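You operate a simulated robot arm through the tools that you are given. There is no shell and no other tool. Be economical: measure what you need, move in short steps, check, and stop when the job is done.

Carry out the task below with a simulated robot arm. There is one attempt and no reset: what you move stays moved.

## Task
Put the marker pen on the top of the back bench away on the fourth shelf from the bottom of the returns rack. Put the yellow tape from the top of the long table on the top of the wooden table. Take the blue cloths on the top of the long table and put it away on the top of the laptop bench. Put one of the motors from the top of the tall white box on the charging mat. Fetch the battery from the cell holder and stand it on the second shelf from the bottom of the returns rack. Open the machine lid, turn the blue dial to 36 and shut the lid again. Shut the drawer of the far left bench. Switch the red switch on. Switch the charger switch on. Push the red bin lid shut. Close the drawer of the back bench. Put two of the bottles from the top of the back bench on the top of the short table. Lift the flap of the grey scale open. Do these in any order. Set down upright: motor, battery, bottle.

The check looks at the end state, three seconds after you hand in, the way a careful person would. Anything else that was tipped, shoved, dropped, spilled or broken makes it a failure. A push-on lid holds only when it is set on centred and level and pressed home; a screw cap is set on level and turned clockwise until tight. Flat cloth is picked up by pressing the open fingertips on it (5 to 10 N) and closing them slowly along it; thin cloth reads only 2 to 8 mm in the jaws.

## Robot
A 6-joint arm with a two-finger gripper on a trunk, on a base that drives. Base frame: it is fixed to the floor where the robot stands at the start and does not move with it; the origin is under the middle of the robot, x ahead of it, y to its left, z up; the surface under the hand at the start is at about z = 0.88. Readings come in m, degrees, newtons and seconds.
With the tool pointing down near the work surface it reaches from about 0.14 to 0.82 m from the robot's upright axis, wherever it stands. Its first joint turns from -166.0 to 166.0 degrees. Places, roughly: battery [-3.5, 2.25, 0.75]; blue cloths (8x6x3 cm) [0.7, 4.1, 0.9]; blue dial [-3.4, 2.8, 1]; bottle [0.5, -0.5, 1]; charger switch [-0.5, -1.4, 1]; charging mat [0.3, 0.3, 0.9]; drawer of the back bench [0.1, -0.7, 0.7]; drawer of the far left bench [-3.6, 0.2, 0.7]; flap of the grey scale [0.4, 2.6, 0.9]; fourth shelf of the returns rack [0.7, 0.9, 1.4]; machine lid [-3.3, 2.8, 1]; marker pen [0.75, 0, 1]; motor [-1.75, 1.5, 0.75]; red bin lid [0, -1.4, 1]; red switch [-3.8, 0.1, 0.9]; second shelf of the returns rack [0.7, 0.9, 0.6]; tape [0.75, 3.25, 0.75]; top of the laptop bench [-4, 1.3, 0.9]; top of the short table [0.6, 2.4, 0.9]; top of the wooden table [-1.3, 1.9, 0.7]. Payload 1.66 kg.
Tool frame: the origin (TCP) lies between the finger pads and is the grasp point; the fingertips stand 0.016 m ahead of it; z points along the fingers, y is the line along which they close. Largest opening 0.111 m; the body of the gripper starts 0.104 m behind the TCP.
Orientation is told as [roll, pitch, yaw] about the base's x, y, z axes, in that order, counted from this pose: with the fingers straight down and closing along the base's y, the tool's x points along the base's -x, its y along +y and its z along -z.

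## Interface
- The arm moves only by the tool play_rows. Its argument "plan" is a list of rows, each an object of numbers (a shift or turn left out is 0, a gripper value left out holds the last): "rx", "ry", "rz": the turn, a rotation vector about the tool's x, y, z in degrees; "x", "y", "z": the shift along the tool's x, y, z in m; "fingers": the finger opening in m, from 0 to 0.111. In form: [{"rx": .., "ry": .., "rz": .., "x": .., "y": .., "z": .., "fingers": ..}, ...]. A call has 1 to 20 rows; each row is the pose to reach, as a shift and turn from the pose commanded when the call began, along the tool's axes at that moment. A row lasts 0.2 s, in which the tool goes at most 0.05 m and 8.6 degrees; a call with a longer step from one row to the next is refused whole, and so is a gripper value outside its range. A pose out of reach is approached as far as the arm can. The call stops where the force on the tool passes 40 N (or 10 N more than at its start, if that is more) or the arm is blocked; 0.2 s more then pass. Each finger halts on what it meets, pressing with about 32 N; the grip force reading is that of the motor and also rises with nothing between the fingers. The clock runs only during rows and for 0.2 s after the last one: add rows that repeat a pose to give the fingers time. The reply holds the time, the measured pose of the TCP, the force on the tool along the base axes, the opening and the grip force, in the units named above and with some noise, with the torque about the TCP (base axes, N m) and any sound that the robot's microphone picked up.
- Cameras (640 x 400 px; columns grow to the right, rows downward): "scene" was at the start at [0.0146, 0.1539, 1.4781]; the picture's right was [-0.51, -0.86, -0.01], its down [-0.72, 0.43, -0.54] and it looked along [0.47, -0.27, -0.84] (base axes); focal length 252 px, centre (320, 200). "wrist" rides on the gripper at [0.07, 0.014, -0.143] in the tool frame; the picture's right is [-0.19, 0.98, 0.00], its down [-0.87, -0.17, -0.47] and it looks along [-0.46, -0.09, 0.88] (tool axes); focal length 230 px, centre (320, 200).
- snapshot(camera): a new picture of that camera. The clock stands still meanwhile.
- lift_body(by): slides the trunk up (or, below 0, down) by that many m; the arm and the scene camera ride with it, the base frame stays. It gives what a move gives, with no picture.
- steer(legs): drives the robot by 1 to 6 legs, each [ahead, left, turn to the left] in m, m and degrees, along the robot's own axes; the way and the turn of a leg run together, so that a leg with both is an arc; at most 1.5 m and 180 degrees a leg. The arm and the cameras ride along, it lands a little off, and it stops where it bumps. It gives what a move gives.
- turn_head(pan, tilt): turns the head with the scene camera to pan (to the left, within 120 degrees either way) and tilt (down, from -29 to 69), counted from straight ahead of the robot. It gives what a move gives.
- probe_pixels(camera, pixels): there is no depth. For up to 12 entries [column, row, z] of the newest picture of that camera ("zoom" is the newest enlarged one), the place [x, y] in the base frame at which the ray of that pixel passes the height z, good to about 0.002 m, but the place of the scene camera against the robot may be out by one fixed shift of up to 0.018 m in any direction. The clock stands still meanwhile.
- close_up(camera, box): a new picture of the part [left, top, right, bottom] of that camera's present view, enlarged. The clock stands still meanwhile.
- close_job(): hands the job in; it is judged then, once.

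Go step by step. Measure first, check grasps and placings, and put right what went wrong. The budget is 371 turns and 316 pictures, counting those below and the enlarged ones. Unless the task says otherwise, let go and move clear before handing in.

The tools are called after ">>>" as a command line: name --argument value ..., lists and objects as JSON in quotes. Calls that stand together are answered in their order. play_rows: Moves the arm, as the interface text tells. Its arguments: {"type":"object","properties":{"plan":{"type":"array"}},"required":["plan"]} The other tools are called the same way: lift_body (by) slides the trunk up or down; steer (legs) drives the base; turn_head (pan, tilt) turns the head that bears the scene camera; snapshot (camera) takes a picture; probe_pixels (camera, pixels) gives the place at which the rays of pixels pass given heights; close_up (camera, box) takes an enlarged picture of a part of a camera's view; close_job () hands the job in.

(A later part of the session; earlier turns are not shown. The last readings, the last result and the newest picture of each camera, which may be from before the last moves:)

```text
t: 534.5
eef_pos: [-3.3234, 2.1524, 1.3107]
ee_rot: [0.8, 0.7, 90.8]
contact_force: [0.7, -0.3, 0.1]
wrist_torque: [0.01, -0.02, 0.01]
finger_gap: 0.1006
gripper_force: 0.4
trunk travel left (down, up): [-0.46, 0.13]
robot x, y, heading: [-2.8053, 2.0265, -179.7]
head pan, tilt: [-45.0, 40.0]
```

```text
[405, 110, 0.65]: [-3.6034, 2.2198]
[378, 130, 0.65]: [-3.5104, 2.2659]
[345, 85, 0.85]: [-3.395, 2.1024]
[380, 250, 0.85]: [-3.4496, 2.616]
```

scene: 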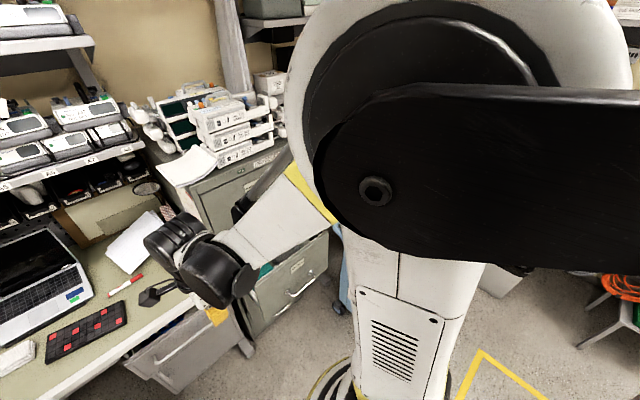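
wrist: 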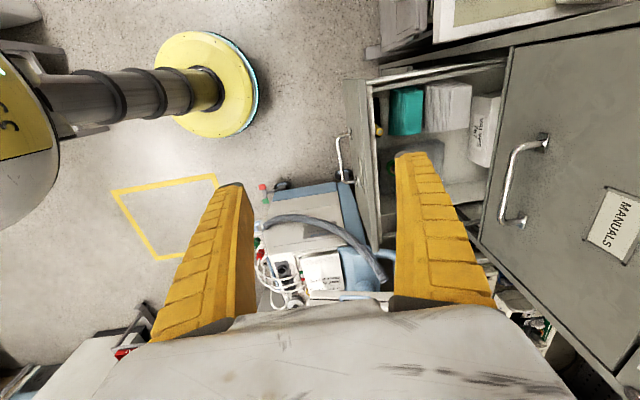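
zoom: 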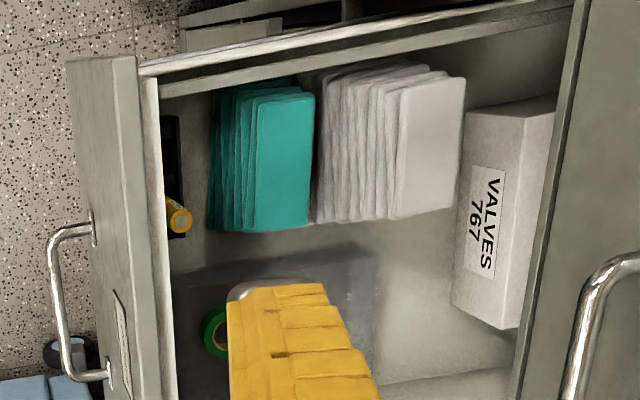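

The drawer holds a black cell holder with a yellow battery at about (-3.51,2.27), which I'll do last. First the machine on the cart: I'll pull in and turn to face it.

>>> play_rows --plan '[{"x": 0.04, "y": -0.03}, {"x": 0.08, "y": -0.06}, {"x": 0.12, "y": -0.09}, {"x": 0.16, "y": -0.12}, {"x": 0.2, "y": -0.15}, {"x": 0.23, "y": -0.18}]'

>>> steer --legs '[[0, 0, -60]]'

>>> turn_head --pan 15 --tilt 45

>>> snapshot --camera "scene"

>>> snapshot --camera "wrist"

```text
t: 535.9
eef_pos: [-3.1379, 1.9226, 1.3112]
ee_rot: [0.8, 0.5, 90.8]
contact_force: [0.0, 0.3, 0.5]
wrist_torque: [-0.04, 0.02, -0.01]
finger_gap: 0.1004
gripper_force: 0.4
trunk travel left (down, up): [-0.46, 0.13]
robot x, y, heading: [-2.8071, 2.0247, -179.9]
head pan, tilt: [-45.0, 40.0]
```

```text
t: 538.9
eef_pos: [-3.0636, 2.2626, 1.312]
ee_rot: [0.6, 0.5, 30.8]
contact_force: [-0.4, -0.1, -0.7]
wrist_torque: [-0.03, -0.06, 0.03]
finger_gap: 0.1003
gripper_force: 0.9
trunk travel left (down, up): [-0.46, 0.13]
robot x, y, heading: [-2.8061, 2.027, 120.1]
head pan, tilt: [-45.0, 40.0]
```

```text
t: 540.2
eef_pos: [-3.0626, 2.2622, 1.3119]
ee_rot: [0.7, 0.6, 30.8]
contact_force: [0.3, 0.3, -0.1]
wrist_torque: [0.0, 0.0, 0.01]
finger_gap: 0.1005
gripper_force: 0.3
trunk travel left (down, up): [-0.46, 0.13]
robot x, y, heading: [-2.8037, 2.0271, 119.9]
head pan, tilt: [15.0, 45.0]
```

```text
81 pictures are left
```

scene: 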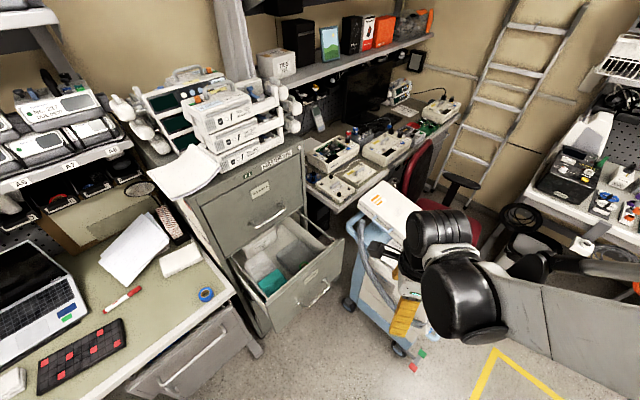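

```text
80 pictures are left
```

wrist: 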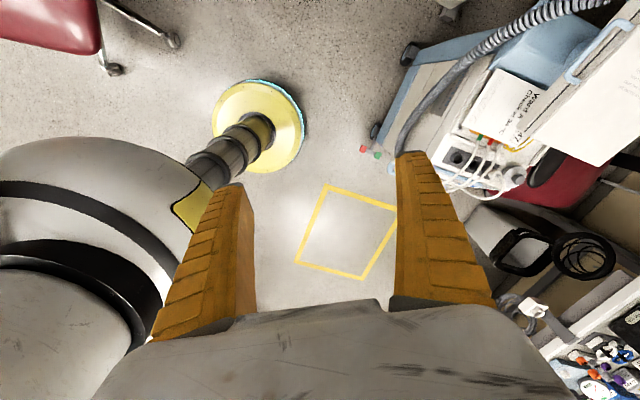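

>>> close_up --camera "scene" --box '[330, 170, 450, 260]'

>>> close_up --camera "wrist" --box '[430, 0, 640, 170]'

```text
4.44 times, centred on (390, 215) of scene
```

zoom: 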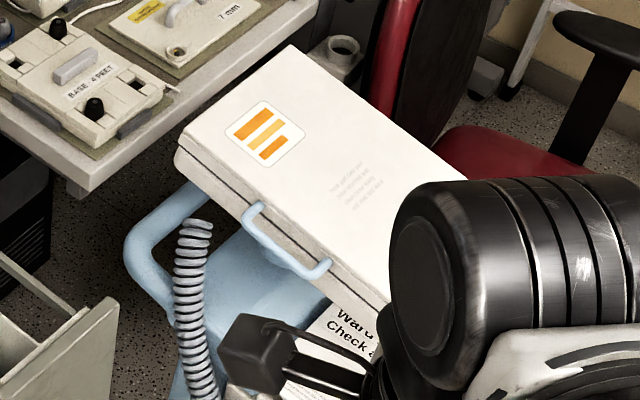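

```text
2.35 times, centred on (535, 85) of wrist
```

zoom: 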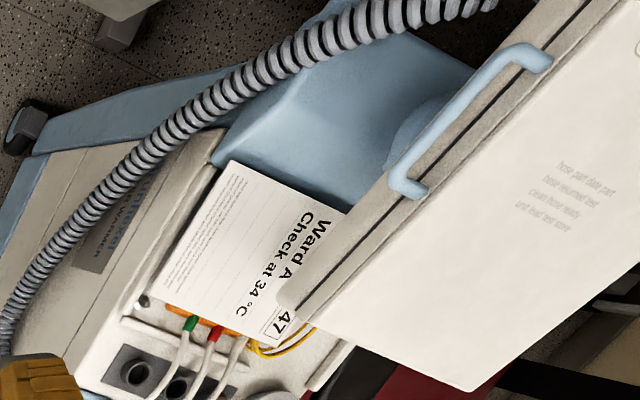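

The machine is a clamshell with a light-blue handle on its front edge. I'll triangulate the handle and corners using both cameras.

>>> probe_pixels --camera "zoom" --pixels '[[545, 62, 0.95], [545, 62, 1.0], [545, 62, 1.05], [408, 187, 0.95], [408, 187, 1.0], [408, 187, 1.05], [290, 295, 1.0], [290, 295, 1.05]]'

>>> probe_pixels --camera "scene" --pixels '[[375.4, 217, 0.95], [375.4, 217, 1.0], [375.4, 217, 1.05], [390.5, 230.8, 0.95], [390.5, 230.8, 1.0], [390.5, 230.8, 1.05], [358.5, 203.7, 1.0], [358.5, 203.7, 1.05], [383.2, 180, 1.0], [383.2, 180, 1.05], [406.9, 239.8, 1.0], [406.9, 239.8, 1.05]]'

```text
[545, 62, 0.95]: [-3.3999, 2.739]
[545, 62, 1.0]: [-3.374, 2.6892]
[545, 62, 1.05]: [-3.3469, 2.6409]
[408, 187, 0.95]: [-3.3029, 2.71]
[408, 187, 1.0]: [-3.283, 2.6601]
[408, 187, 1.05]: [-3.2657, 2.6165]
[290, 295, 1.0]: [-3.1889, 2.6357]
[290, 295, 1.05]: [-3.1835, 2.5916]
```

```text
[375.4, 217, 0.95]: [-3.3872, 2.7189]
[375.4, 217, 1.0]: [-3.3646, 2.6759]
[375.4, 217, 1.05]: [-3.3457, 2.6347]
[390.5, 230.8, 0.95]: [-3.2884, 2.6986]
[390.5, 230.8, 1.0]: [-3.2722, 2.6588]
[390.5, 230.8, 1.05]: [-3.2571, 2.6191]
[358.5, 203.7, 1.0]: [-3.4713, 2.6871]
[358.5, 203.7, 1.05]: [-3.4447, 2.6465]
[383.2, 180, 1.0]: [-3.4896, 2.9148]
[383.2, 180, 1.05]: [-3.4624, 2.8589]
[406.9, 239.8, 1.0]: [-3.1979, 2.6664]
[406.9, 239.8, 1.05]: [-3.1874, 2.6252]
```

The clamshell is square to the room: its front edge is at y≈2.65 between x -3.46 and -3.195, with the hinge at y≈2.89 and the handle at x -3.36 to -3.27. I'll drive closer and face +y so that the hand closes along y.

>>> steer --legs '[[0.33, 0.07, 0], [0, 0, -30]]'

>>> snapshot --camera "wrist"

>>> turn_head --pan 20 --tilt 50

>>> snapshot --camera "scene"

```text
t: 543.9
eef_pos: [-3.1387, 2.6148, 1.3117]
ee_rot: [0.7, 0.6, 0.8]
contact_force: [-0.3, -0.2, -0.4]
wrist_torque: [0.02, -0.01, 0.02]
finger_gap: 0.1006
gripper_force: 0.3
trunk travel left (down, up): [-0.46, 0.13]
robot x, y, heading: [-3.0333, 2.2806, 90.2]
head pan, tilt: [15.0, 45.0]
```

```text
77 pictures are left
```

wrist: 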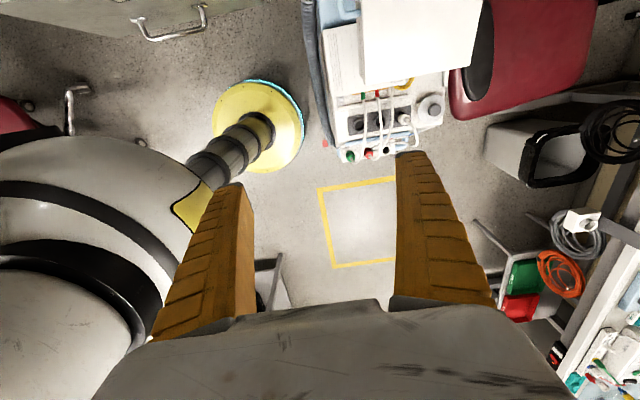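

```text
t: 544.6
eef_pos: [-3.1397, 2.6134, 1.3129]
ee_rot: [0.7, 0.6, 1.0]
contact_force: [-0.3, 0.4, 0.3]
wrist_torque: [-0.02, 0.0, 0.0]
finger_gap: 0.1006
gripper_force: 0.7
trunk travel left (down, up): [-0.46, 0.13]
robot x, y, heading: [-3.0343, 2.2796, 90.5]
head pan, tilt: [20.0, 50.0]
```

```text
76 pictures are left
```

scene: 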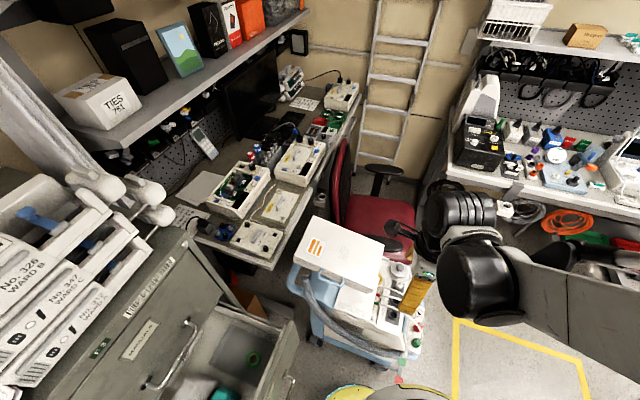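

>>> play_rows --plan '[{"x": 0.04}, {"x": 0.08}, {"x": 0.12}, {"x": 0.16, "y": 0.01}, {"x": 0.17, "y": 0.02}]'

>>> snapshot --camera "wrist"

>>> close_up --camera "scene" --box '[270, 180, 450, 300]'

```text
t: 545.8
eef_pos: [-3.3088, 2.631, 1.3142]
ee_rot: [0.7, 0.6, 0.9]
contact_force: [-0.6, 0.1, 0.6]
wrist_torque: [-0.01, 0.0, 0.02]
finger_gap: 0.1008
gripper_force: 0.3
trunk travel left (down, up): [-0.46, 0.13]
robot x, y, heading: [-3.037, 2.2817, 90.3]
head pan, tilt: [20.0, 50.0]
```

```text
75 pictures are left
```

wrist: 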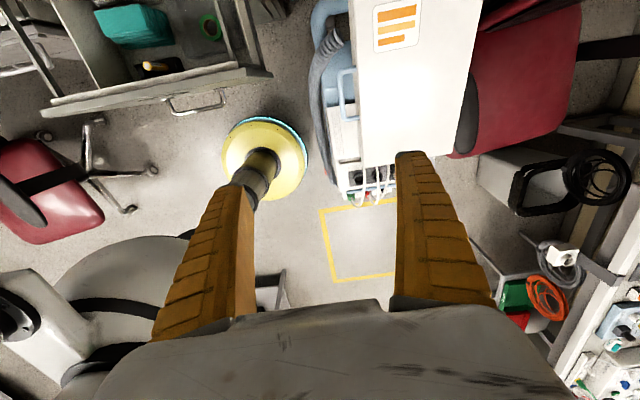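

```text
3.33 times, centred on (360, 240) of scene
```

zoom: 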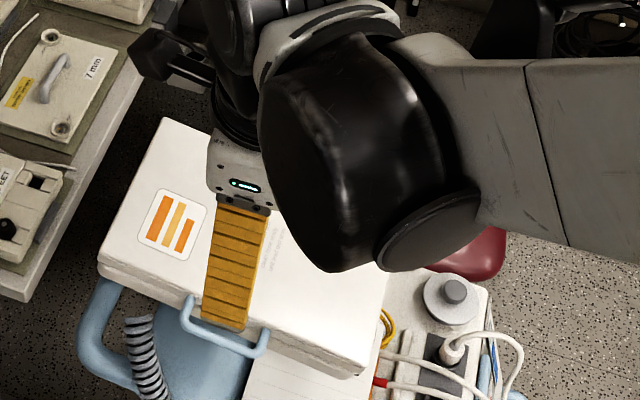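

>>> probe_pixels --camera "wrist" --pixels '[[343, 95, 0.95], [343, 95, 1.0], [343, 95, 1.05], [362, 150, 1.0], [362, 150, 1.05], [448, 158, 1.0], [448, 158, 1.05], [345, 72, 1.02], [348, 117, 1.02]]'

>>> probe_pixels --camera "zoom" --pixels '[[222, 338, 0.95], [222, 338, 1.0], [222, 338, 1.05], [98, 262, 1.0], [98, 262, 1.05], [368, 378, 1.0], [368, 378, 1.05]]'

>>> close_up --camera "wrist" --box '[310, 30, 410, 180]'

```text
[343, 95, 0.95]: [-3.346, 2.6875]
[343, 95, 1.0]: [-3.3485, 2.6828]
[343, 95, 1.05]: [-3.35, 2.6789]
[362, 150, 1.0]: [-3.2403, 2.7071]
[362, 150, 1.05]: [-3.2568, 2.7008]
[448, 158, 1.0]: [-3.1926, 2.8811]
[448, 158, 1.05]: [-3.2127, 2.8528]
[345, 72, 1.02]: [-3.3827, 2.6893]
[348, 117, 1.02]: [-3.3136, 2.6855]
```

```text
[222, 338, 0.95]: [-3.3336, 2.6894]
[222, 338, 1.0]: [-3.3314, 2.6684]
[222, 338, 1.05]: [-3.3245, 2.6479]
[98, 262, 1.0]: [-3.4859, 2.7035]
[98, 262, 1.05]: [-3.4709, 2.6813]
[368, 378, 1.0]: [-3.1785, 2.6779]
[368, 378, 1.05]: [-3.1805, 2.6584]
```

```text
2.67 times, centred on (360, 105) of wrist
```

zoom: 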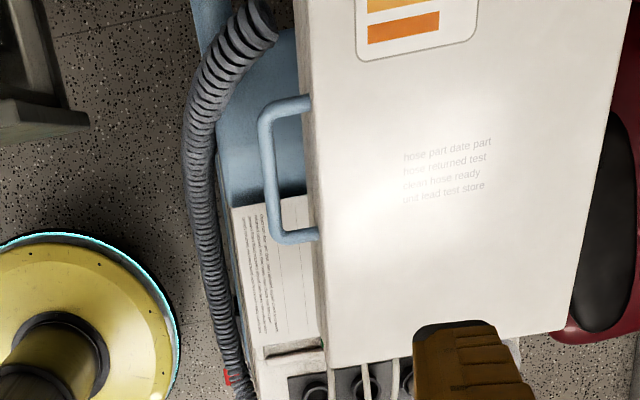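

The handle bar is centred at (-3.348, 2.684), about 7 cm long, z≈0.985. I'll turn the hand to yaw 90 and grip the handle across its length.

>>> play_rows --plan '[{"rz": -8, "y": -0.01}, {"rz": -16, "y": -0.02}, {"rz": -24, "y": -0.03}, {"rz": -32, "y": -0.03}, {"rz": -40, "y": -0.03}, {"rz": -48, "y": -0.03}, {"rz": -56, "y": -0.03}, {"rz": -64, "y": -0.02}, {"rz": -72, "x": 0.01, "y": -0.01}, {"rz": -80, "x": 0.02, "y": 0.0}, {"rz": -88, "x": 0.03, "y": 0.0}, {"rz": -89, "x": 0.039, "y": 0.0}, {"rz": -89, "x": 0.039, "y": 0.0, "z": 0.05}, {"rz": -89, "x": 0.039, "y": 0.0, "z": 0.1}, {"rz": -89, "x": 0.039, "y": 0.0, "z": 0.15}]'

>>> snapshot --camera "wrist"

```text
t: 549.0
eef_pos: [-3.3522, 2.6332, 1.1624]
ee_rot: [0.6, -0.8, 89.9]
contact_force: [0.1, -0.2, -0.3]
wrist_torque: [-0.01, -0.04, -0.02]
finger_gap: 0.1004
gripper_force: 0.5
trunk travel left (down, up): [-0.46, 0.13]
robot x, y, heading: [-3.0358, 2.2811, 90.0]
head pan, tilt: [20.0, 50.0]
```

```text
72 pictures are left
```

wrist: 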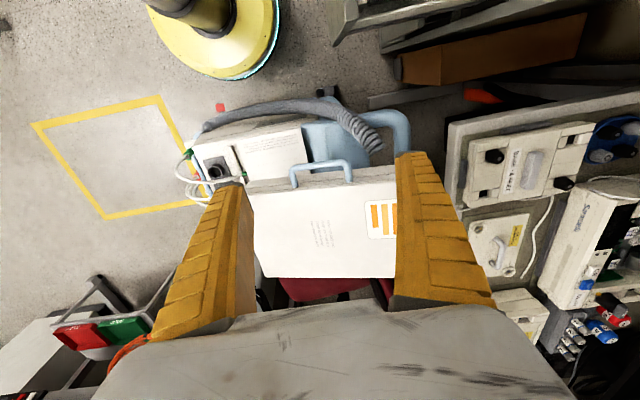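

>>> probe_pixels --camera "wrist" --pixels '[[322, 163, 0.94], [322, 163, 0.96], [322, 163, 0.98], [322, 163, 1.0], [292, 170, 0.98], [351, 162, 0.98], [315, 186, 1.0], [320, 277, 1.0]]'

```text
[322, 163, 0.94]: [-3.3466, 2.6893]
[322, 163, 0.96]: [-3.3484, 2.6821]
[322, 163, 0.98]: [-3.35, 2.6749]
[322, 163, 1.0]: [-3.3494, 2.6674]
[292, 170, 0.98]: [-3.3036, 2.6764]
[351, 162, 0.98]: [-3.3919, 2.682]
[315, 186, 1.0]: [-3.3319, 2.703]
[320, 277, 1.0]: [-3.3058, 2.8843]
```

The two views fix the bar at y≈2.684, z≈0.955. I'll come down just in front of it with the fingers fully open, then move in.

>>> play_rows --plan '[{"y": -0.004, "z": 0.04, "fingers": 0.111}, {"y": -0.004, "z": 0.08}, {"y": -0.004, "z": 0.12}, {"y": -0.004, "z": 0.16}, {"y": -0.004, "z": 0.19}, {"y": -0.004, "z": 0.202}, {"y": -0.004, "z": 0.202}]'

>>> snapshot --camera "wrist"

```text
t: 550.6
eef_pos: [-3.4088, 2.6978, 0.9957]
ee_rot: [0.6, -0.6, 89.9]
contact_force: [-0.5, 0.5, 0.1]
wrist_torque: [-0.02, -0.04, 0.01]
finger_gap: 0.1108
gripper_force: 0.0
out of reach, approached as far as the arm can: row 1, 2, 3, 4, 5, 6, 7
trunk travel left (down, up): [-0.46, 0.13]
robot x, y, heading: [-3.032, 2.2809, 90.5]
head pan, tilt: [20.0, 50.0]
```

```text
71 pictures are left
```

wrist: 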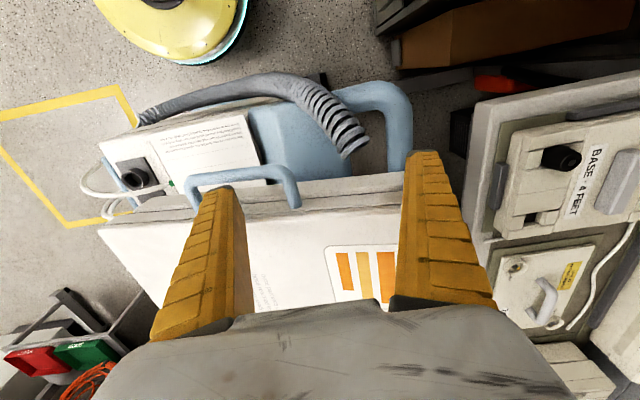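

The trunk is too high again and the arm slid sideways, though without contact. I'll go back up, recentre, and lower the trunk.

>>> play_rows --plan '[{"z": -0.04}, {"z": -0.08}, {"z": -0.12}, {"z": -0.16, "y": -0.03, "x": 0.03}, {"z": -0.17, "y": -0.058, "x": 0.065}, {"z": -0.17, "y": -0.058, "x": 0.065}]'

>>> lift_body --by -0.2

>>> snapshot --camera "wrist"

```text
refused: row 4 steps farther than a row can; nothing moved
```

```text
t: 551.1
eef_pos: [-3.4074, 2.6985, 0.9807]
ee_rot: [0.3, -0.7, 90.0]
contact_force: [1.0, 1.3, 8.9]
wrist_torque: [-0.1, -0.61, 0.14]
finger_gap: 0.111
gripper_force: 0.0
trunk travel left (down, up): [-0.443, 0.147]
robot x, y, heading: [-3.0364, 2.2783, 90.3]
head pan, tilt: [20.0, 50.0]
stopped: the force on the tool passed its limit at 67 N (the readings are from after the stop); the commanded pose is now the measured one
```

```text
70 pictures are left
```

wrist: 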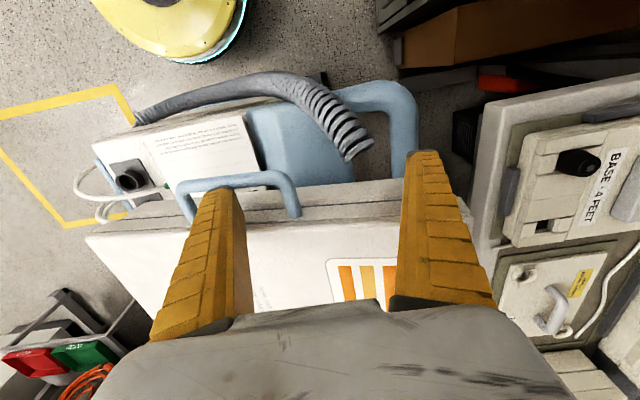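

I must not chain that way. The fingers touched the lid lightly (tips at z 0.965) and it stopped. I'll raise the arm now.

>>> play_rows --plan '[{"z": -0.04}, {"z": -0.08}, {"z": -0.12}, {"z": -0.15, "y": -0.02, "x": 0.02}, {"z": -0.18, "y": -0.04, "x": 0.04}, {"z": -0.19, "y": -0.058, "x": 0.065}, {"z": -0.19, "y": -0.058, "x": 0.065}]'

```text
t: 552.7
eef_pos: [-3.3479, 2.6318, 1.1691]
ee_rot: [0.4, -0.7, 90.1]
contact_force: [-0.2, 1.5, 0.3]
wrist_torque: [0.02, 0.02, 0.02]
finger_gap: 0.1112
gripper_force: 0.1
trunk travel left (down, up): [-0.443, 0.147]
robot x, y, heading: [-3.0329, 2.2824, 90.2]
head pan, tilt: [20.0, 50.0]
```

>>> lift_body --by -0.17

>>> snapshot --camera "wrist"

```text
t: 554.6
eef_pos: [-3.347, 2.6311, 0.9995]
ee_rot: [0.5, -0.8, 90.1]
contact_force: [0.3, 0.1, 0.5]
wrist_torque: [0.01, 0.01, -0.05]
finger_gap: 0.111
gripper_force: 0.0
trunk travel left (down, up): [-0.273, 0.317]
robot x, y, heading: [-3.0355, 2.2793, 90.3]
head pan, tilt: [20.0, 50.0]
```

```text
69 pictures are left
```

wrist: 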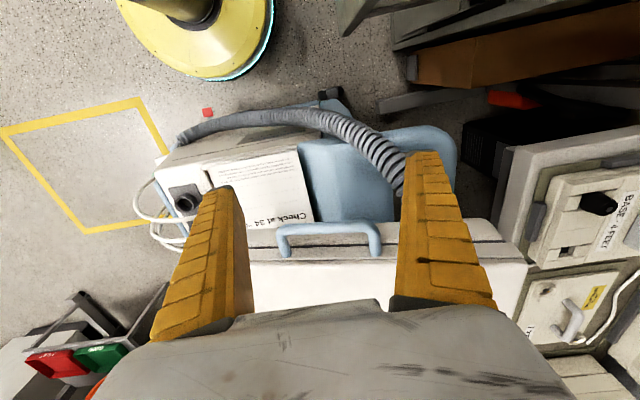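

>>> probe_pixels --camera "wrist" --pixels '[[330, 229, 0.93], [330, 229, 0.945], [330, 229, 0.96], [281, 235, 0.95], [380, 228, 0.95], [330, 270, 0.965]]'

```text
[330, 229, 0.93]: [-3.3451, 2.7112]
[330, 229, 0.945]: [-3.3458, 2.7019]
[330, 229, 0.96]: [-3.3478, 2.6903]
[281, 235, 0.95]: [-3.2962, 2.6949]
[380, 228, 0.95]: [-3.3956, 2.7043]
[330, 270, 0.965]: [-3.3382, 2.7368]
```

>>> play_rows --plan '[{"z": 0.02}, {"z": 0.037}, {"z": 0.037, "x": -0.02}, {"z": 0.037, "x": -0.04}, {"z": 0.037, "x": -0.05}, {"z": 0.037, "x": -0.05}]'

>>> snapshot --camera "wrist"

```text
t: 556.0
eef_pos: [-3.3481, 2.6814, 0.9619]
ee_rot: [0.5, -0.7, 89.9]
contact_force: [0.0, 0.4, -0.7]
wrist_torque: [-0.02, -0.01, -0.04]
finger_gap: 0.1107
gripper_force: 0.0
trunk travel left (down, up): [-0.273, 0.317]
robot x, y, heading: [-3.0362, 2.2825, 90.2]
head pan, tilt: [20.0, 50.0]
```

```text
68 pictures are left
```

wrist: 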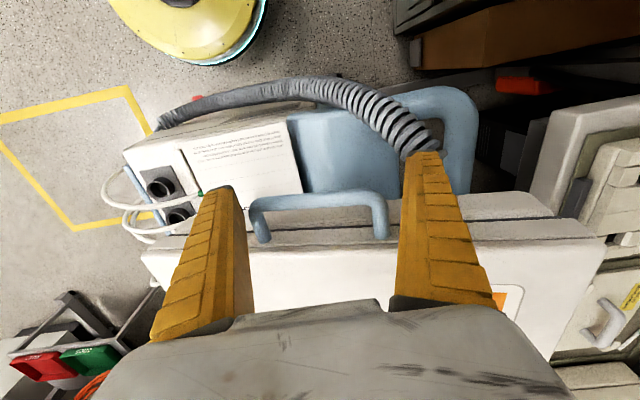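

The fingers straddle the handle. I'll close on it.

>>> play_rows --plan '[{"fingers": 0.1}, {"fingers": 0.085}, {"fingers": 0.07}, {"fingers": 0.06}, {"fingers": 0.06}]'

>>> snapshot --camera "wrist"

```text
t: 557.2
eef_pos: [-3.3422, 2.6824, 0.962]
ee_rot: [0.0, -0.8, 89.7]
contact_force: [20.6, -1.9, 1.3]
wrist_torque: [0.19, -1.27, 0.85]
finger_gap: 0.0957
gripper_force: 34.1
trunk travel left (down, up): [-0.273, 0.317]
robot x, y, heading: [-3.0335, 2.2815, 90.2]
head pan, tilt: [20.0, 50.0]
stopped in row 5: the force on the tool passed its limit at 41 N (the readings are from after the stop); the commanded pose is now the measured one
```

```text
67 pictures are left
```

wrist: 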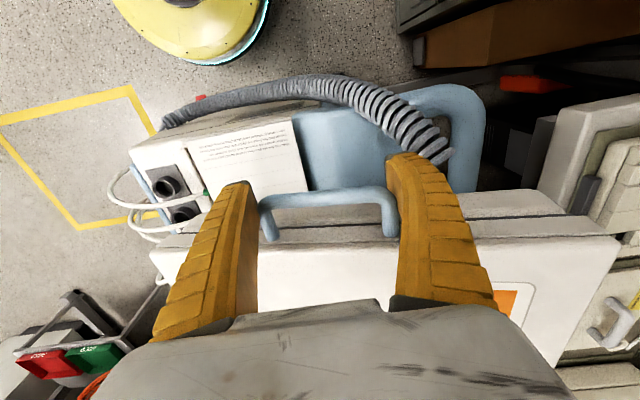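

The handle is pinched at 96 mm. I'll shift 3 mm to centre, then lift along the lid's arc (hinge at y≈2.89) and check.

>>> play_rows --plan '[{"y": -0.003, "fingers": 0.06}, {"y": -0.003, "z": -0.018, "x": -0.001}, {"y": -0.003, "z": -0.036, "x": -0.003}, {"y": -0.003, "z": -0.054, "x": -0.007}, {"y": -0.003, "z": -0.071, "x": -0.0125}, {"y": -0.003, "z": -0.0875, "x": -0.0195}, {"y": -0.003, "z": -0.1035, "x": -0.0277}]'

>>> snapshot --camera "wrist"

```text
t: 558.8
eef_pos: [-3.3404, 2.708, 1.0679]
ee_rot: [0.2, -0.9, 89.8]
contact_force: [-0.2, 0.0, -0.2]
wrist_torque: [0.02, 0.0, -0.01]
finger_gap: 0.062
gripper_force: 1.5
trunk travel left (down, up): [-0.273, 0.317]
robot x, y, heading: [-3.0325, 2.2768, 90.5]
head pan, tilt: [20.0, 50.0]
```

```text
66 pictures are left
```

wrist: 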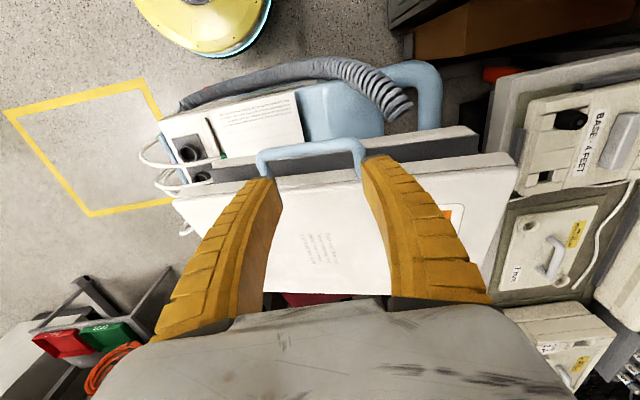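

The lid came up partway and stays there, but the handle slipped out. I'll find the handle again by intersecting the ray with the lid's arc.

>>> probe_pixels --camera "wrist" --pixels '[[312, 146, 0.98], [312, 146, 1.0], [312, 146, 1.02], [312, 146, 1.04], [260, 152, 1.01], [364, 145, 1.01]]'

```text
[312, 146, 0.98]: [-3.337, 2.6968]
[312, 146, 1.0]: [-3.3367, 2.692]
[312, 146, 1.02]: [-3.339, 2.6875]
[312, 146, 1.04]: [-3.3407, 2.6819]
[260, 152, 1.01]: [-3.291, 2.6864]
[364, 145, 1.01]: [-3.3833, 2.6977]
```

The handle is now at about z 1.009 (lid ~14° open), leaving a 4 cm gap under the front edge. I'll pitch the hand nearly level and slip closed fingers under the lid.

>>> play_rows --plan '[{"z": -0.03}, {"z": -0.03, "x": 0.04}, {"z": -0.03, "x": 0.08, "fingers": 0.0}, {"z": -0.03, "x": 0.12}, {"z": -0.03, "x": 0.14}, {"z": -0.03, "x": 0.14, "ry": -8}, {"z": -0.03, "x": 0.14, "ry": -16}, {"z": -0.03, "x": 0.14, "ry": -24}, {"z": -0.03, "x": 0.14, "ry": -32}, {"z": -0.03, "x": 0.14, "ry": -40}, {"z": -0.03, "x": 0.14, "ry": -48}, {"z": -0.03, "x": 0.14, "ry": -56}, {"z": -0.03, "x": 0.14, "ry": -64}, {"z": -0.03, "x": 0.14, "ry": -71}]'

>>> snapshot --camera "wrist"

```text
t: 561.2
eef_pos: [-3.2976, 2.6333, 1.1132]
ee_rot: [0.2, -48.1, 77.6]
contact_force: [-1.1, -0.1, 0.4]
wrist_torque: [0.04, -0.08, -0.03]
finger_gap: 0.0001
gripper_force: 28.5
out of reach, approached as far as the arm can: row 11, 12
trunk travel left (down, up): [-0.273, 0.317]
robot x, y, heading: [-3.0312, 2.2813, 90.1]
head pan, tilt: [20.0, 50.0]
stopped in row 12: the arm was blocked; the commanded pose is now the measured one
```

```text
65 pictures are left
```

wrist: 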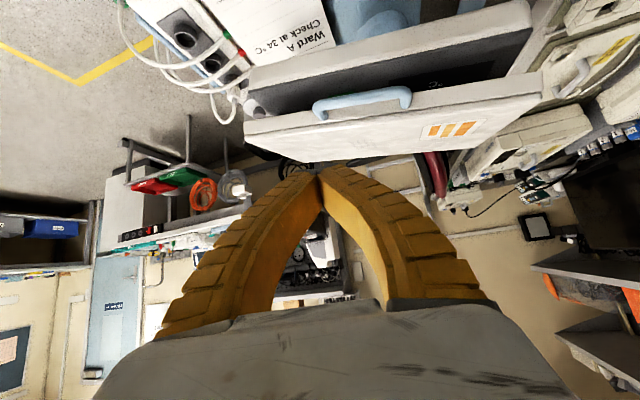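

The arm is too folded this close. I'll back the base off 0.25 m and finish the pitch.

>>> steer --legs '[[-0.27, 0, 0]]'

>>> play_rows --plan '[{"ry": -8, "x": -0.03}, {"ry": -16, "x": -0.06}, {"ry": -23, "x": -0.08}, {"ry": -23, "x": -0.08}]'

```text
t: 563.1
eef_pos: [-3.296, 2.3662, 1.1126]
ee_rot: [0.3, -47.9, 77.4]
contact_force: [0.4, -0.1, 0.2]
wrist_torque: [0.02, 0.02, -0.01]
finger_gap: 0.0001
gripper_force: 28.6
trunk travel left (down, up): [-0.273, 0.317]
robot x, y, heading: [-3.0338, 2.0128, 90.1]
head pan, tilt: [20.0, 50.0]
```

```text
t: 564.1
eef_pos: [-3.2923, 2.4245, 1.1951]
ee_rot: [0.4, -70.9, 77.1]
contact_force: [-1.1, -0.6, 0.1]
wrist_torque: [-0.01, -0.02, -0.02]
finger_gap: 0.0001
gripper_force: 29.1
out of reach, approached as far as the arm can: row 1, 2, 3, 4
trunk travel left (down, up): [-0.273, 0.317]
robot x, y, heading: [-3.0335, 2.017, 89.9]
head pan, tilt: [20.0, 50.0]
```

>>> play_rows --plan '[{"x": 0.022, "y": 0.0144, "z": 0.0312}, {"x": 0.0434, "y": 0.0287, "z": 0.0625}, {"x": 0.065, "y": 0.0431, "z": 0.0937}, {"x": 0.0867, "y": 0.0574, "z": 0.1249}, {"x": 0.1084, "y": 0.0718, "z": 0.1561}, {"x": 0.1301, "y": 0.0861, "z": 0.1874}, {"x": 0.1518, "y": 0.1005, "z": 0.2186}, {"x": 0.1518, "y": 0.1005, "z": 0.2186}]'

>>> snapshot --camera "wrist"

>>> snapshot --camera "scene"

```text
t: 565.8
eef_pos: [-3.3832, 2.611, 1.0099]
ee_rot: [0.1, -71.4, 77.8]
contact_force: [-2.2, -11.6, 34.7]
wrist_torque: [-5.88, 1.48, 0.19]
finger_gap: 0.0
gripper_force: 28.3
out of reach, approached as far as the arm can: row 1, 2, 3, 4, 5, 6, 7, 8
trunk travel left (down, up): [-0.273, 0.317]
robot x, y, heading: [-3.0321, 2.0153, 90.0]
head pan, tilt: [20.0, 50.0]
stopped in row 8: the force on the tool passed its limit at 189 N (the readings are from after the stop); the commanded pose is now the measured one
```

```text
64 pictures are left
```

wrist: 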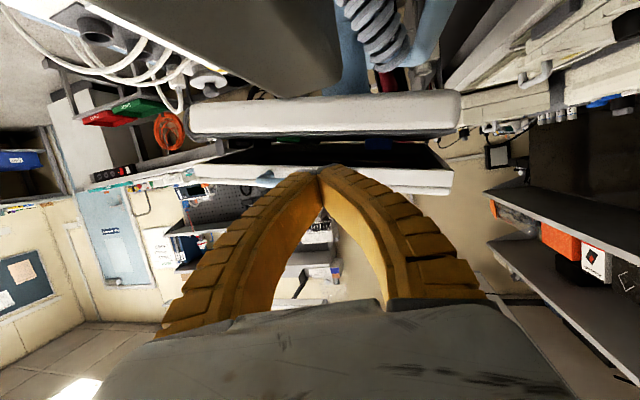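

```text
63 pictures are left
```

scene: 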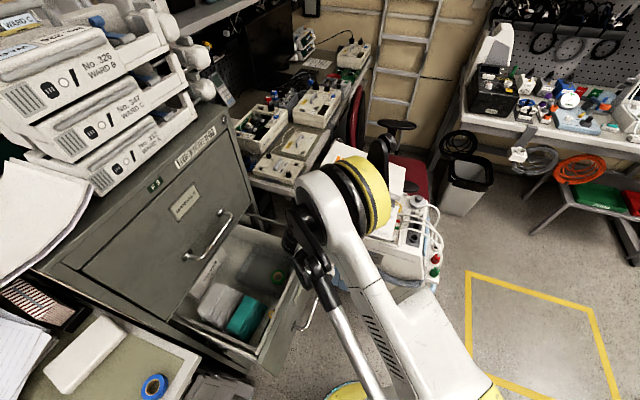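

A hard contact (189 N): the wrist camera, now underneath, met the cart's hose or handle. I'll back straight out and check that nothing moved.

>>> play_rows --plan '[{"x": -0.02, "z": -0.02}, {"x": -0.05, "z": -0.045}, {"x": -0.08, "z": -0.07}, {"x": -0.11, "z": -0.1}, {"x": -0.14, "z": -0.13}, {"x": -0.16, "z": -0.16}]'

>>> turn_head --pan 25 --tilt 40

>>> snapshot --camera "scene"

>>> snapshot --camera "wrist"

```text
t: 567.2
eef_pos: [-3.404, 2.5152, 1.2097]
ee_rot: [-0.1, -71.3, 77.9]
contact_force: [0.3, 0.4, 0.3]
wrist_torque: [0.02, -0.03, 0.01]
finger_gap: 0.0
gripper_force: 28.5
trunk travel left (down, up): [-0.273, 0.317]
robot x, y, heading: [-3.033, 2.0124, 90.0]
head pan, tilt: [20.0, 50.0]
```

```text
t: 567.9
eef_pos: [-3.4041, 2.516, 1.2094]
ee_rot: [-0.1, -71.3, 77.8]
contact_force: [0.4, -0.2, 0.0]
wrist_torque: [0.0, -0.01, 0.0]
finger_gap: 0.0003
gripper_force: 28.6
trunk travel left (down, up): [-0.273, 0.317]
robot x, y, heading: [-3.0357, 2.0144, 90.2]
head pan, tilt: [25.0, 40.0]
```

```text
62 pictures are left
```

scene: 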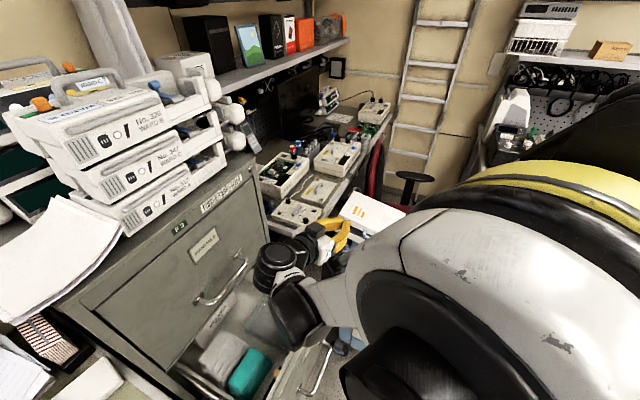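

```text
61 pictures are left
```

wrist: 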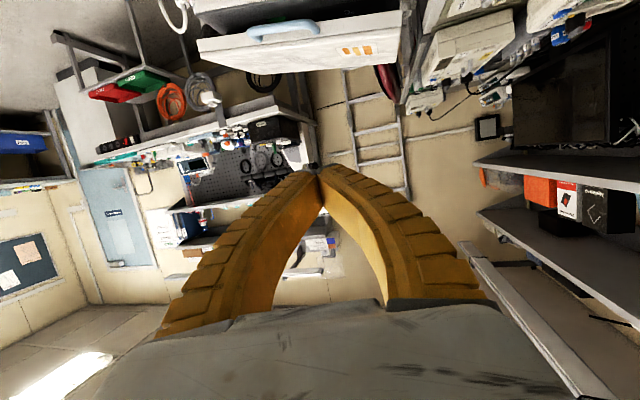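

The machine and lid seem in place, with the lid still ajar. I'll go back to a vertical hand, this time closing along y so that the fingers grip the bar itself.

>>> play_rows --plan '[{"ry": 8}, {"ry": 16}, {"ry": 24}, {"ry": 32}, {"ry": 40}, {"ry": 48}, {"ry": 56}, {"ry": 64}, {"ry": 71}]'

>>> play_rows --plan '[{"rz": 8}, {"rz": 16}, {"rz": 24}, {"rz": 32}, {"rz": 40}, {"rz": 48}, {"rz": 56}, {"rz": 64}, {"rz": 72}, {"rz": 78}, {"rz": 78, "fingers": 0.028}]'

```text
t: 569.9
eef_pos: [-3.4038, 2.5165, 1.2086]
ee_rot: [0.0, 0.0, 77.8]
contact_force: [0.1, 0.1, 1.4]
wrist_torque: [-0.03, 0.0, 0.03]
finger_gap: 0.0001
gripper_force: 28.1
trunk travel left (down, up): [-0.273, 0.317]
robot x, y, heading: [-3.0322, 2.0123, 90.1]
head pan, tilt: [25.0, 40.0]
```

```text
t: 572.3
eef_pos: [-3.4056, 2.5158, 1.209]
ee_rot: [0.1, -0.1, -0.3]
contact_force: [0.2, 0.0, -0.1]
wrist_torque: [0.02, -0.02, 0.0]
finger_gap: 0.0311
gripper_force: 1.5
trunk travel left (down, up): [-0.273, 0.317]
robot x, y, heading: [-3.0333, 2.0149, 90.1]
head pan, tilt: [25.0, 40.0]
```

>>> steer --legs '[[0.17, 0, 0]]'

>>> play_rows --plan '[{"x": -0.03}, {"x": -0.067, "z": 0.02}, {"x": -0.067, "z": 0.06}]'

>>> snapshot --camera "wrist"

```text
t: 573.8
eef_pos: [-3.4035, 2.6888, 1.2099]
ee_rot: [0.1, -0.1, -0.5]
contact_force: [0.5, 1.0, 0.1]
wrist_torque: [-0.05, 0.03, 0.01]
finger_gap: 0.0311
gripper_force: 2.0
trunk travel left (down, up): [-0.273, 0.317]
robot x, y, heading: [-3.0338, 2.186, 90.1]
head pan, tilt: [25.0, 40.0]
```

```text
t: 574.5
eef_pos: [-3.3368, 2.6887, 1.1483]
ee_rot: [0.2, 0.0, -0.4]
contact_force: [0.1, 0.3, -0.2]
wrist_torque: [0.0, 0.0, -0.03]
finger_gap: 0.0305
gripper_force: 2.3
trunk travel left (down, up): [-0.273, 0.317]
robot x, y, heading: [-3.0325, 2.1812, 89.7]
head pan, tilt: [25.0, 40.0]
```

```text
60 pictures are left
```

wrist: 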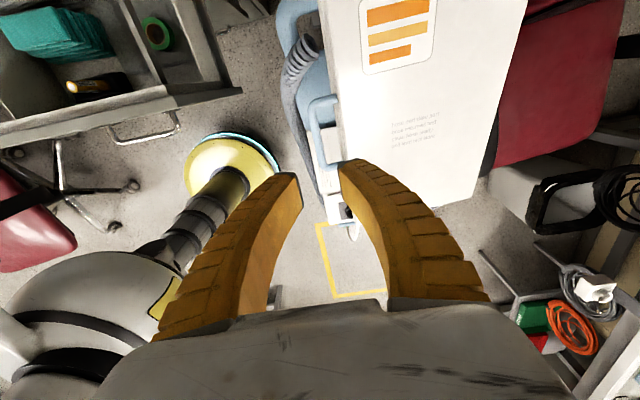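

>>> probe_pixels --camera "wrist" --pixels '[[315, 130, 0.98], [315, 130, 1.0], [315, 130, 1.02], [312, 104, 1.0], [321, 160, 1.0], [337, 130, 1.0]]'

>>> close_up --camera "wrist" --box '[270, 70, 370, 190]'

```text
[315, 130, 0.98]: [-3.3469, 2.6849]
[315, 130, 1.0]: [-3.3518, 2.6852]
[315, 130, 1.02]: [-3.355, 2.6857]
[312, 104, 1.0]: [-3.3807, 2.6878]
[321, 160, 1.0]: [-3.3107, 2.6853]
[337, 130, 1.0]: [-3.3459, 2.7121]
```

```text
3.33 times, centred on (320, 130) of wrist
```

zoom: 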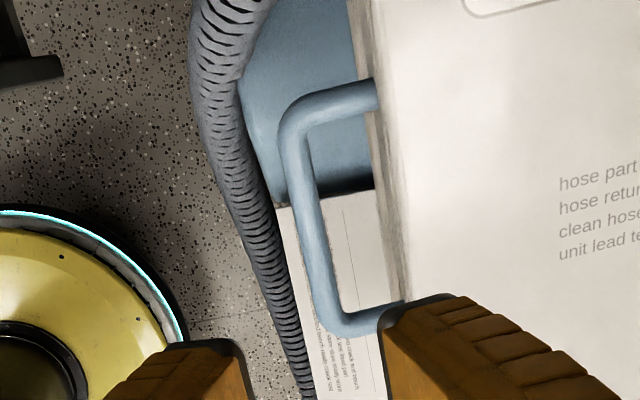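

>>> play_rows --plan '[{"x": 0.008, "y": -0.0065, "z": 0.04}, {"x": 0.008, "y": -0.0065, "z": 0.08}, {"x": 0.008, "y": -0.0065, "z": 0.12}, {"x": 0.008, "y": -0.0065, "z": 0.142}, {"x": 0.008, "y": -0.0065, "z": 0.142, "fingers": 0.015}, {"x": 0.008, "y": -0.0065, "z": 0.142, "fingers": 0.002}, {"x": 0.008, "y": -0.0065, "z": 0.142}]'

>>> close_up --camera "wrist" --box '[240, 80, 400, 240]'

```text
t: 576.1
eef_pos: [-3.3447, 2.6812, 1.0072]
ee_rot: [0.1, -0.1, -0.4]
contact_force: [1.0, -0.2, 0.1]
wrist_torque: [0.02, 0.0, 0.03]
finger_gap: 0.0001
gripper_force: 28.4
trunk travel left (down, up): [-0.273, 0.317]
robot x, y, heading: [-3.0355, 2.1845, 90.0]
head pan, tilt: [25.0, 40.0]
```

```text
2.50 times, centred on (320, 160) of wrist
```

zoom: 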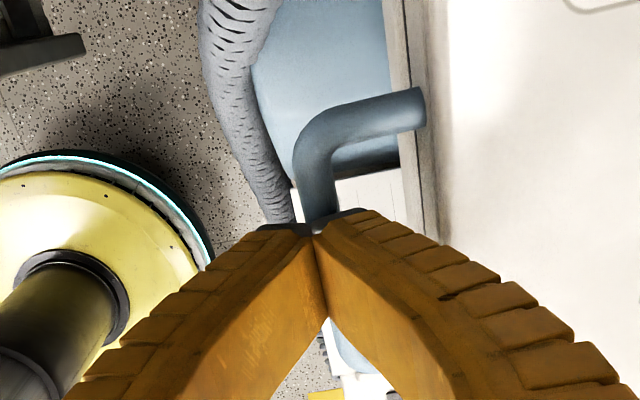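

The bar is still lower (the lid has closed again). I'll reopen, go down to z 0.963 and close on it.

>>> play_rows --plan '[{"fingers": 0.028}, {"fingers": 0.028}, {"z": 0.02}, {"z": 0.036}, {"z": 0.044}, {"z": 0.044, "fingers": 0.015}, {"z": 0.044, "fingers": 0.002}, {"z": 0.044}]'

>>> close_up --camera "wrist" --box '[240, 80, 400, 240]'

```text
t: 577.2
eef_pos: [-3.3469, 2.6803, 0.9775]
ee_rot: [0.4, 0.0, -0.3]
contact_force: [-2.5, -2.9, 32.9]
wrist_torque: [1.1, 0.37, 0.06]
finger_gap: 0.0288
gripper_force: 1.4
trunk travel left (down, up): [-0.273, 0.317]
robot x, y, heading: [-3.0295, 2.1889, 90.1]
head pan, tilt: [25.0, 40.0]
stopped in row 5: the force on the tool passed its limit at 48 N (the readings are from after the stop); the commanded pose is now the measured one
```

```text
2.50 times, centred on (320, 160) of wrist
```

zoom: 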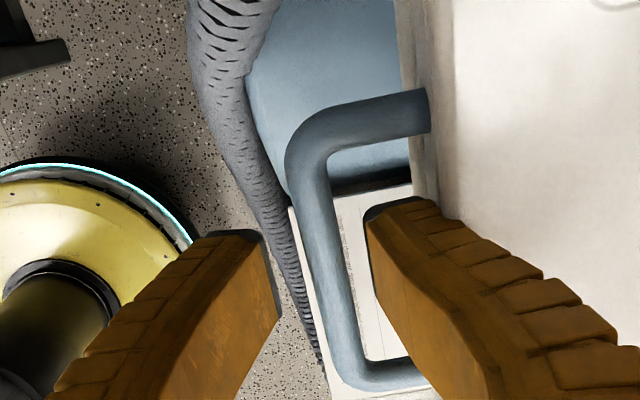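

>>> play_rows --plan '[{"z": -0.004}, {"z": -0.004, "y": -0.005, "fingers": 0.034}, {"z": 0.004, "y": -0.005}, {"z": 0.01, "y": -0.005}, {"z": 0.015, "y": -0.005}, {"z": 0.015, "y": -0.005, "fingers": 0.018}, {"z": 0.015, "y": -0.005, "fingers": 0.002}, {"z": 0.015, "y": -0.005}]'

>>> close_up --camera "wrist" --box '[240, 80, 400, 240]'

```text
t: 578.0
eef_pos: [-3.3456, 2.6778, 0.9753]
ee_rot: [0.8, 0.2, -0.3]
contact_force: [0.5, 0.4, 40.2]
wrist_torque: [1.45, 0.49, -0.06]
finger_gap: 0.0366
gripper_force: 2.4
trunk travel left (down, up): [-0.273, 0.317]
robot x, y, heading: [-3.0331, 2.1857, 90.1]
head pan, tilt: [25.0, 40.0]
stopped in row 4: the force on the tool passed its limit at 50 N (the readings are from after the stop); the commanded pose is now the measured one
```

```text
2.50 times, centred on (320, 160) of wrist
```

zoom: 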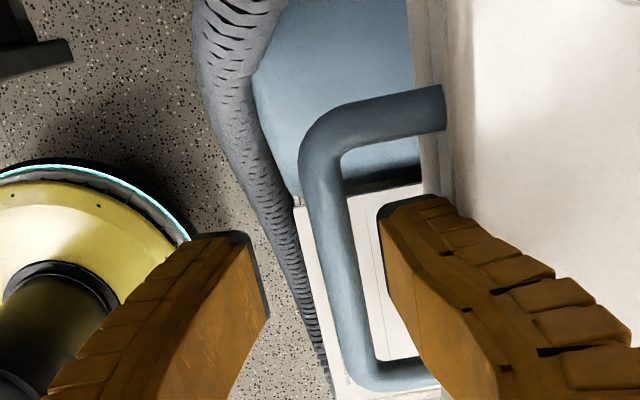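

The gap behind the bar is too narrow for a finger. A better way is to hook the bar from below with closed fingers pitched 40° forward and raise it along the arc. I'll lift off and reorient first.

>>> play_rows --plan '[{"z": -0.04}, {"z": -0.08}, {"z": -0.12, "y": -0.02}, {"z": -0.14, "y": -0.05}, {"z": -0.14, "y": -0.08, "rz": -8}, {"z": -0.14, "y": -0.08, "rz": -16}, {"z": -0.14, "y": -0.08, "rz": -24}, {"z": -0.14, "y": -0.08, "rz": -32}, {"z": -0.14, "y": -0.08, "rz": -40}, {"z": -0.14, "y": -0.08, "rz": -48}, {"z": -0.14, "y": -0.08, "rz": -56}, {"z": -0.14, "y": -0.08, "rz": -64}, {"z": -0.14, "y": -0.08, "rz": -72}, {"z": -0.14, "y": -0.08, "rz": -80, "fingers": 0.0}, {"z": -0.14, "y": -0.08, "rz": -88}, {"z": -0.14, "y": -0.08, "rz": -90.3}]'

>>> play_rows --plan '[{"ry": -8}, {"ry": -16}, {"ry": -24}, {"ry": -32}, {"ry": -40}, {"ry": -40}]'

```text
t: 581.4
eef_pos: [-3.3467, 2.5969, 1.1125]
ee_rot: [0.1, -0.5, 90.0]
contact_force: [-0.5, 0.8, 0.2]
wrist_torque: [0.0, -0.01, 0.0]
finger_gap: 0.0
gripper_force: 28.5
trunk travel left (down, up): [-0.273, 0.317]
robot x, y, heading: [-3.0311, 2.186, 90.3]
head pan, tilt: [25.0, 40.0]
```

```text
t: 582.8
eef_pos: [-3.3469, 2.5973, 1.1135]
ee_rot: [0.2, -40.7, 89.9]
contact_force: [-0.6, 0.1, 0.3]
wrist_torque: [0.03, 0.04, 0.0]
finger_gap: 0.0
gripper_force: 28.6
trunk travel left (down, up): [-0.273, 0.317]
robot x, y, heading: [-3.0355, 2.1857, 90.1]
head pan, tilt: [25.0, 40.0]
```

>>> play_rows --plan '[{"x": 0.0246, "z": 0.0344}, {"x": 0.0492, "z": 0.0688}, {"x": 0.0738, "z": 0.1031}, {"x": 0.0984, "z": 0.1375}, {"x": 0.0984, "z": 0.1375}]'

>>> snapshot --camera "wrist"

```text
t: 584.0
eef_pos: [-3.3969, 2.6509, 1.0018]
ee_rot: [0.1, -40.4, 89.9]
contact_force: [1.2, 0.5, 0.4]
wrist_torque: [-0.01, 0.02, 0.02]
finger_gap: 0.0002
gripper_force: 29.2
out of reach, approached as far as the arm can: row 2, 3, 4, 5
trunk travel left (down, up): [-0.273, 0.317]
robot x, y, heading: [-3.0304, 2.1874, 89.9]
head pan, tilt: [25.0, 40.0]
```

```text
55 pictures are left
```

wrist: 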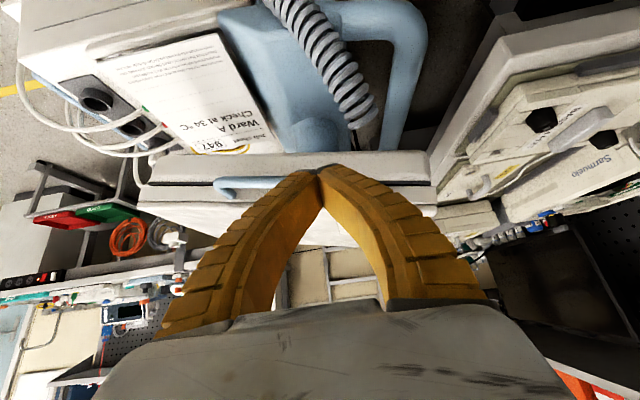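

The arm is cramped and slid sideways again. I'll go back up, then back the base off and lower the trunk before trying again.

>>> play_rows --plan '[{"x": -0.008, "z": -0.03, "y": -0.012}, {"x": -0.015, "z": -0.06, "y": -0.025}, {"x": -0.022, "z": -0.09, "y": -0.037}, {"x": -0.03, "z": -0.12, "y": -0.05}, {"x": -0.03, "z": -0.12, "y": -0.05}]'

>>> steer --legs '[[-0.12, 0.05, 0]]'

>>> lift_body --by -0.12

```text
t: 585.2
eef_pos: [-3.3491, 2.594, 1.1125]
ee_rot: [0.0, -40.6, 90.0]
contact_force: [-0.7, 0.3, 0.1]
wrist_torque: [0.01, -0.03, -0.01]
finger_gap: 0.0
gripper_force: 28.4
trunk travel left (down, up): [-0.273, 0.317]
robot x, y, heading: [-3.0364, 2.1853, 90.1]
head pan, tilt: [25.0, 40.0]
```

```text
t: 586.5
eef_pos: [-3.3991, 2.4726, 1.1136]
ee_rot: [0.1, -40.4, 89.8]
contact_force: [-0.2, -0.4, 0.2]
wrist_torque: [0.05, -0.06, -0.03]
finger_gap: 0.0
gripper_force: 27.8
trunk travel left (down, up): [-0.273, 0.317]
robot x, y, heading: [-3.0834, 2.0604, 90.2]
head pan, tilt: [25.0, 40.0]
```

```text
t: 588.0
eef_pos: [-3.3984, 2.4743, 0.9932]
ee_rot: [0.1, -40.5, 89.8]
contact_force: [0.3, -0.4, -0.2]
wrist_torque: [-0.02, 0.01, 0.01]
finger_gap: 0.0
gripper_force: 28.5
trunk travel left (down, up): [-0.153, 0.437]
robot x, y, heading: [-3.082, 2.0651, 90.1]
head pan, tilt: [25.0, 40.0]
```

>>> play_rows --plan '[{"x": -0.0183, "y": -0.0128, "z": 0.031}, {"x": -0.0367, "y": -0.0255, "z": 0.0621}, {"x": -0.055, "y": -0.0383, "z": 0.0931}, {"x": -0.0733, "y": -0.051, "z": 0.1242}, {"x": -0.0733, "y": -0.051, "z": 0.1242}]'

>>> snapshot --camera "wrist"

```text
t: 589.2
eef_pos: [-3.3481, 2.6111, 0.9454]
ee_rot: [0.1, -40.5, 89.9]
contact_force: [0.0, 0.9, 0.4]
wrist_torque: [-0.01, -0.01, 0.0]
finger_gap: 0.0
gripper_force: 28.7
trunk travel left (down, up): [-0.153, 0.437]
robot x, y, heading: [-3.085, 2.0618, 90.3]
head pan, tilt: [25.0, 40.0]
```

```text
54 pictures are left
```

wrist: 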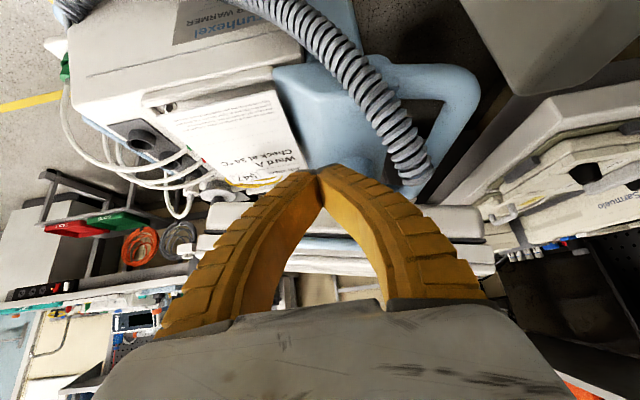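

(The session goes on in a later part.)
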